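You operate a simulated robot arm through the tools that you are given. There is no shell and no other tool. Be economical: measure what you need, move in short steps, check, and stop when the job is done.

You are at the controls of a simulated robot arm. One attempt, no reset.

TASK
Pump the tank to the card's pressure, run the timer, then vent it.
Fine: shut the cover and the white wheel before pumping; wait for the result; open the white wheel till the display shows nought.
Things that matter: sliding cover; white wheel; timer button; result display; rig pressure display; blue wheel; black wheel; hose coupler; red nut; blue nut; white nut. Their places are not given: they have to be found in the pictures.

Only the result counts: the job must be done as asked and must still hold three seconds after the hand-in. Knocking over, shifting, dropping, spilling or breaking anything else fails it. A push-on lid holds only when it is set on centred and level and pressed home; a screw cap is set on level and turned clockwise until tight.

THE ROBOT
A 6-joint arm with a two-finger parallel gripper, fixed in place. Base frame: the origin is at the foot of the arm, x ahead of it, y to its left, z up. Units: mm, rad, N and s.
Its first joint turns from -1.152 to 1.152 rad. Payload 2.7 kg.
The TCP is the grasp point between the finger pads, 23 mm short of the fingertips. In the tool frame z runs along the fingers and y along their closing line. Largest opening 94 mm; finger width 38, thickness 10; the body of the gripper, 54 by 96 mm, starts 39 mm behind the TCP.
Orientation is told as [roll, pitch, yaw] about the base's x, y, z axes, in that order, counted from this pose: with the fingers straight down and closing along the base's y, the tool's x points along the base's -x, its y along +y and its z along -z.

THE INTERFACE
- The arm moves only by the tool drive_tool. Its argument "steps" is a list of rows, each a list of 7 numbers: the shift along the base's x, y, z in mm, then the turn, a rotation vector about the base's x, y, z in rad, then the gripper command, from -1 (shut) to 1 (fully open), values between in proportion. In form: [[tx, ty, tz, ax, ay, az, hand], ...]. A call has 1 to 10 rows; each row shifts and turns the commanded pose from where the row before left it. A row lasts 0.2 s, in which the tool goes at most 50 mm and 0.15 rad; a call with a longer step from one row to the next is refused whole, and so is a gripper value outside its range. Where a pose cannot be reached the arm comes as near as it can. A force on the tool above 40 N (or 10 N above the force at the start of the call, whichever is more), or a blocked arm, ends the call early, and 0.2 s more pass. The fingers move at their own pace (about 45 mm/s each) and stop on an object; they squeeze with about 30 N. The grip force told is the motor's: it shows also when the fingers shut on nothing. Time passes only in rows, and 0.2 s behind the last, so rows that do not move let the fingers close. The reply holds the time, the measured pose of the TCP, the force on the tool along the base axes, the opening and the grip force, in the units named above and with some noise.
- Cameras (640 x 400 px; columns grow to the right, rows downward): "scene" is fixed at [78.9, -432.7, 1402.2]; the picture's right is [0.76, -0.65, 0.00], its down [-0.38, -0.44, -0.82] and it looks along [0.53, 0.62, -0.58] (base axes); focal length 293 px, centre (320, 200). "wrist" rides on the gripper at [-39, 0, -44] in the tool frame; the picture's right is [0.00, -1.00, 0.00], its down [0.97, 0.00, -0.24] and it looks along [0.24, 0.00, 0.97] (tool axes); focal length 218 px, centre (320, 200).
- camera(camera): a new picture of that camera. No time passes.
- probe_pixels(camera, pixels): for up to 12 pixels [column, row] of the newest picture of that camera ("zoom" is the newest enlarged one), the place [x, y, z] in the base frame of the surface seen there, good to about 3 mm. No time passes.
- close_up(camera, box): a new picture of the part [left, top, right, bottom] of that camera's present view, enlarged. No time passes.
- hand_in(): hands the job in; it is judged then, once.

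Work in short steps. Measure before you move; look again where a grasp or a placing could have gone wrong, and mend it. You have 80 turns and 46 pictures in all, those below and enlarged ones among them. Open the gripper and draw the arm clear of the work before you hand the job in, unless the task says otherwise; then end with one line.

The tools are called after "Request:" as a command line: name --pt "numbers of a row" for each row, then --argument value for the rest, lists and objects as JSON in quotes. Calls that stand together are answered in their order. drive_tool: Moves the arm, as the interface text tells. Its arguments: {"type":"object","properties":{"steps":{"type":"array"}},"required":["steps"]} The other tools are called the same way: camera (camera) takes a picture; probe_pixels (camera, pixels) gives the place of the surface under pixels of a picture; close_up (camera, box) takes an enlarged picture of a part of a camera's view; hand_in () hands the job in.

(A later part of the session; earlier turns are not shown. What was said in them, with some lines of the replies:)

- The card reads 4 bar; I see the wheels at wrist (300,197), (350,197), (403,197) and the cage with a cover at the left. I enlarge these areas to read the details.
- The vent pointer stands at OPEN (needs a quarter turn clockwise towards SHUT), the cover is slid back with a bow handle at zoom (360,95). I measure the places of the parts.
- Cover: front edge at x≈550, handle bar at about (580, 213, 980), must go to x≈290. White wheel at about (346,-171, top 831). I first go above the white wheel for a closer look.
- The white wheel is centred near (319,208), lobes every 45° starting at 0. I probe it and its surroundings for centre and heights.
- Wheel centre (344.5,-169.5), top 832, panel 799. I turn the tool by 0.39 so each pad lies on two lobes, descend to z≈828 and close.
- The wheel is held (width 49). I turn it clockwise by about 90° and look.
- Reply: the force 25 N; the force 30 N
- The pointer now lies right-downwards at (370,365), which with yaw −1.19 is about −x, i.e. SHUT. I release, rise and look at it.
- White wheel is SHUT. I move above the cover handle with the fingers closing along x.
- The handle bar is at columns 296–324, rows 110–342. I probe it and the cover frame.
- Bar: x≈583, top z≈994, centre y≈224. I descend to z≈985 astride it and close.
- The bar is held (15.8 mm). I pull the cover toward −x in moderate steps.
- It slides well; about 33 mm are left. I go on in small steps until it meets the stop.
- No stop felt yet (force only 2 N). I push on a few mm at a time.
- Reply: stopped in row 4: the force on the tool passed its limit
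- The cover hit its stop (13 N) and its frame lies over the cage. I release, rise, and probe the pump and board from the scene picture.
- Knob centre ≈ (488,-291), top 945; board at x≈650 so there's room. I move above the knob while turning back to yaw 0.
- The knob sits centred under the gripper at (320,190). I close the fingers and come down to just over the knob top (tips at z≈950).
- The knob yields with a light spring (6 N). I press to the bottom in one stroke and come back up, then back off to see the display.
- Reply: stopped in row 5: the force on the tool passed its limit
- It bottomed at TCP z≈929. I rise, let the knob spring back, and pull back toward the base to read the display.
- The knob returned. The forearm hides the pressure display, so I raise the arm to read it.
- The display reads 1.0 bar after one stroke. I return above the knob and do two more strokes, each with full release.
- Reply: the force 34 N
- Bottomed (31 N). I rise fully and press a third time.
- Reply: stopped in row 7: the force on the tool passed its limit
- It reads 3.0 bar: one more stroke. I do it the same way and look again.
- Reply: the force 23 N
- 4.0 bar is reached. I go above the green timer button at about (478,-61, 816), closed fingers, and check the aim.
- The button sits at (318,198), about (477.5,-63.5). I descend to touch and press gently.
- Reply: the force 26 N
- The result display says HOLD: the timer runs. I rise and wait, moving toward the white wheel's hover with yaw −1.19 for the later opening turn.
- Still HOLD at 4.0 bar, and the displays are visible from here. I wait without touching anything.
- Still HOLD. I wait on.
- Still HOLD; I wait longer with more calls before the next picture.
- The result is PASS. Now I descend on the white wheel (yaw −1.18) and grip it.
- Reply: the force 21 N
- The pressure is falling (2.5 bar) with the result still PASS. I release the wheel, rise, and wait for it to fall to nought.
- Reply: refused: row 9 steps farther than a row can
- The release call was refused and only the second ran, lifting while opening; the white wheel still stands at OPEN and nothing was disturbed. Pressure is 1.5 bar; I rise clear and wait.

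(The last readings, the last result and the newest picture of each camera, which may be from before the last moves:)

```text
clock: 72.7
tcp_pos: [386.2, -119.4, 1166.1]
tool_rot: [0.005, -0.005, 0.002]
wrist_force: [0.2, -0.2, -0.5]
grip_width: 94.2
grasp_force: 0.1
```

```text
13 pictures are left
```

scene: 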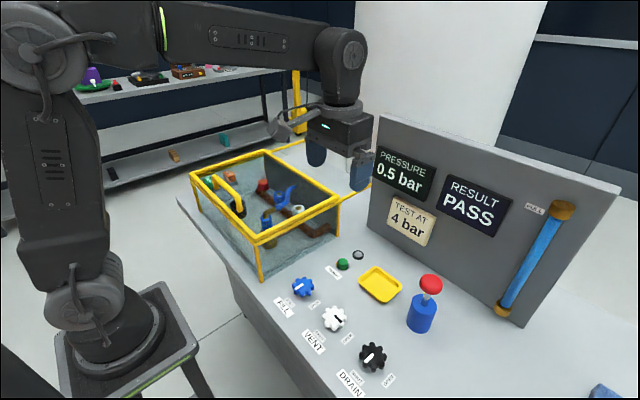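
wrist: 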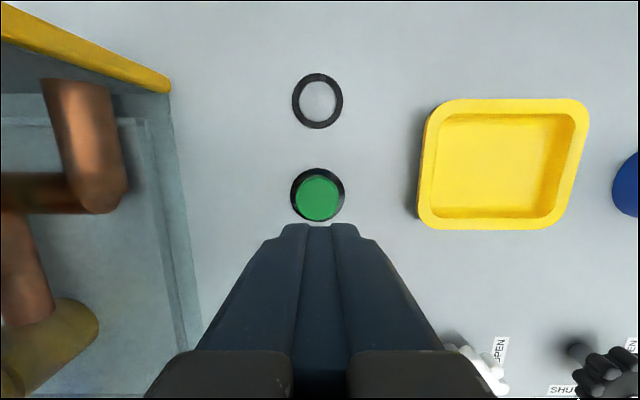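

Now 0.5 bar, still PASS. I wait longer.

Request:
drive_tool --pt "0 0 0 0 0 0 1" --pt "0 0 0 0 0 0 1" --pt "0 0 0 0 0 0 1" --pt "0 0 0 0 0 0 1" --pt "0 0 0 0 0 0 1" --pt "0 0 0 0 0 0 1" --pt "0 0 0 0 0 0 1" --pt "0 0 0 0 0 0 1" --pt "0 0 0 0 0 0 1" --pt "0 0 0 0 0 0 1"

Request:
drive_tool --pt "0 0 0 0 0 0 1" --pt "0 0 0 0 0 0 1" --pt "0 0 0 0 0 0 1" --pt "0 0 0 0 0 0 1" --pt "0 0 0 0 0 0 1" --pt "0 0 0 0 0 0 1" --pt "0 0 0 0 0 0 1" --pt "0 0 0 0 0 0 1" --pt "0 0 0 0 0 0 1" --pt "0 0 0 0 0 0 1"

Request:
drive_tool --pt "0 0 0 0 0 0 1" --pt "0 0 0 0 0 0 1" --pt "0 0 0 0 0 0 1" --pt "0 0 0 0 0 0 1" --pt "0 0 0 0 0 0 1" --pt "0 0 0 0 0 0 1" --pt "0 0 0 0 0 0 1" --pt "0 0 0 0 0 0 1" --pt "0 0 0 0 0 0 1" --pt "0 0 0 0 0 0 1"

Request:
camera --camera "scene"

```text
clock: 74.9
tcp_pos: [385.8, -120.2, 1167.2]
tool_rot: [0.005, -0.007, 0.0]
wrist_force: [0.0, 0.1, -0.5]
grip_width: 94.1
grasp_force: 0.0
```

```text
clock: 77.1
tcp_pos: [385.7, -119.4, 1166.0]
tool_rot: [0.006, -0.007, 0.002]
wrist_force: [0.5, -0.2, 0.5]
grip_width: 94.1
grasp_force: 0.1
```

```text
clock: 79.3
tcp_pos: [384.6, -120.0, 1166.6]
tool_rot: [0.004, -0.005, 0.0]
wrist_force: [-0.5, 0.2, -0.3]
grip_width: 94.0
grasp_force: 0.1
```

```text
12 pictures are left
```

scene: 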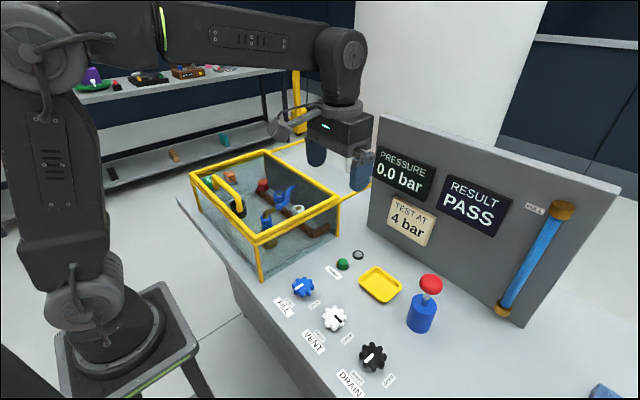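

The display shows 0.0 bar, the result is PASS, the white wheel is open, the cover shut and the arm clear with open gripper. I hand in.

Request:
hand_in

```text
The job is handed in.
```

The tank was pumped to 4.0 bar with the cover and white wheel shut, the timer ran to PASS, and the white wheel was then opened until the display read 0.0 bar.
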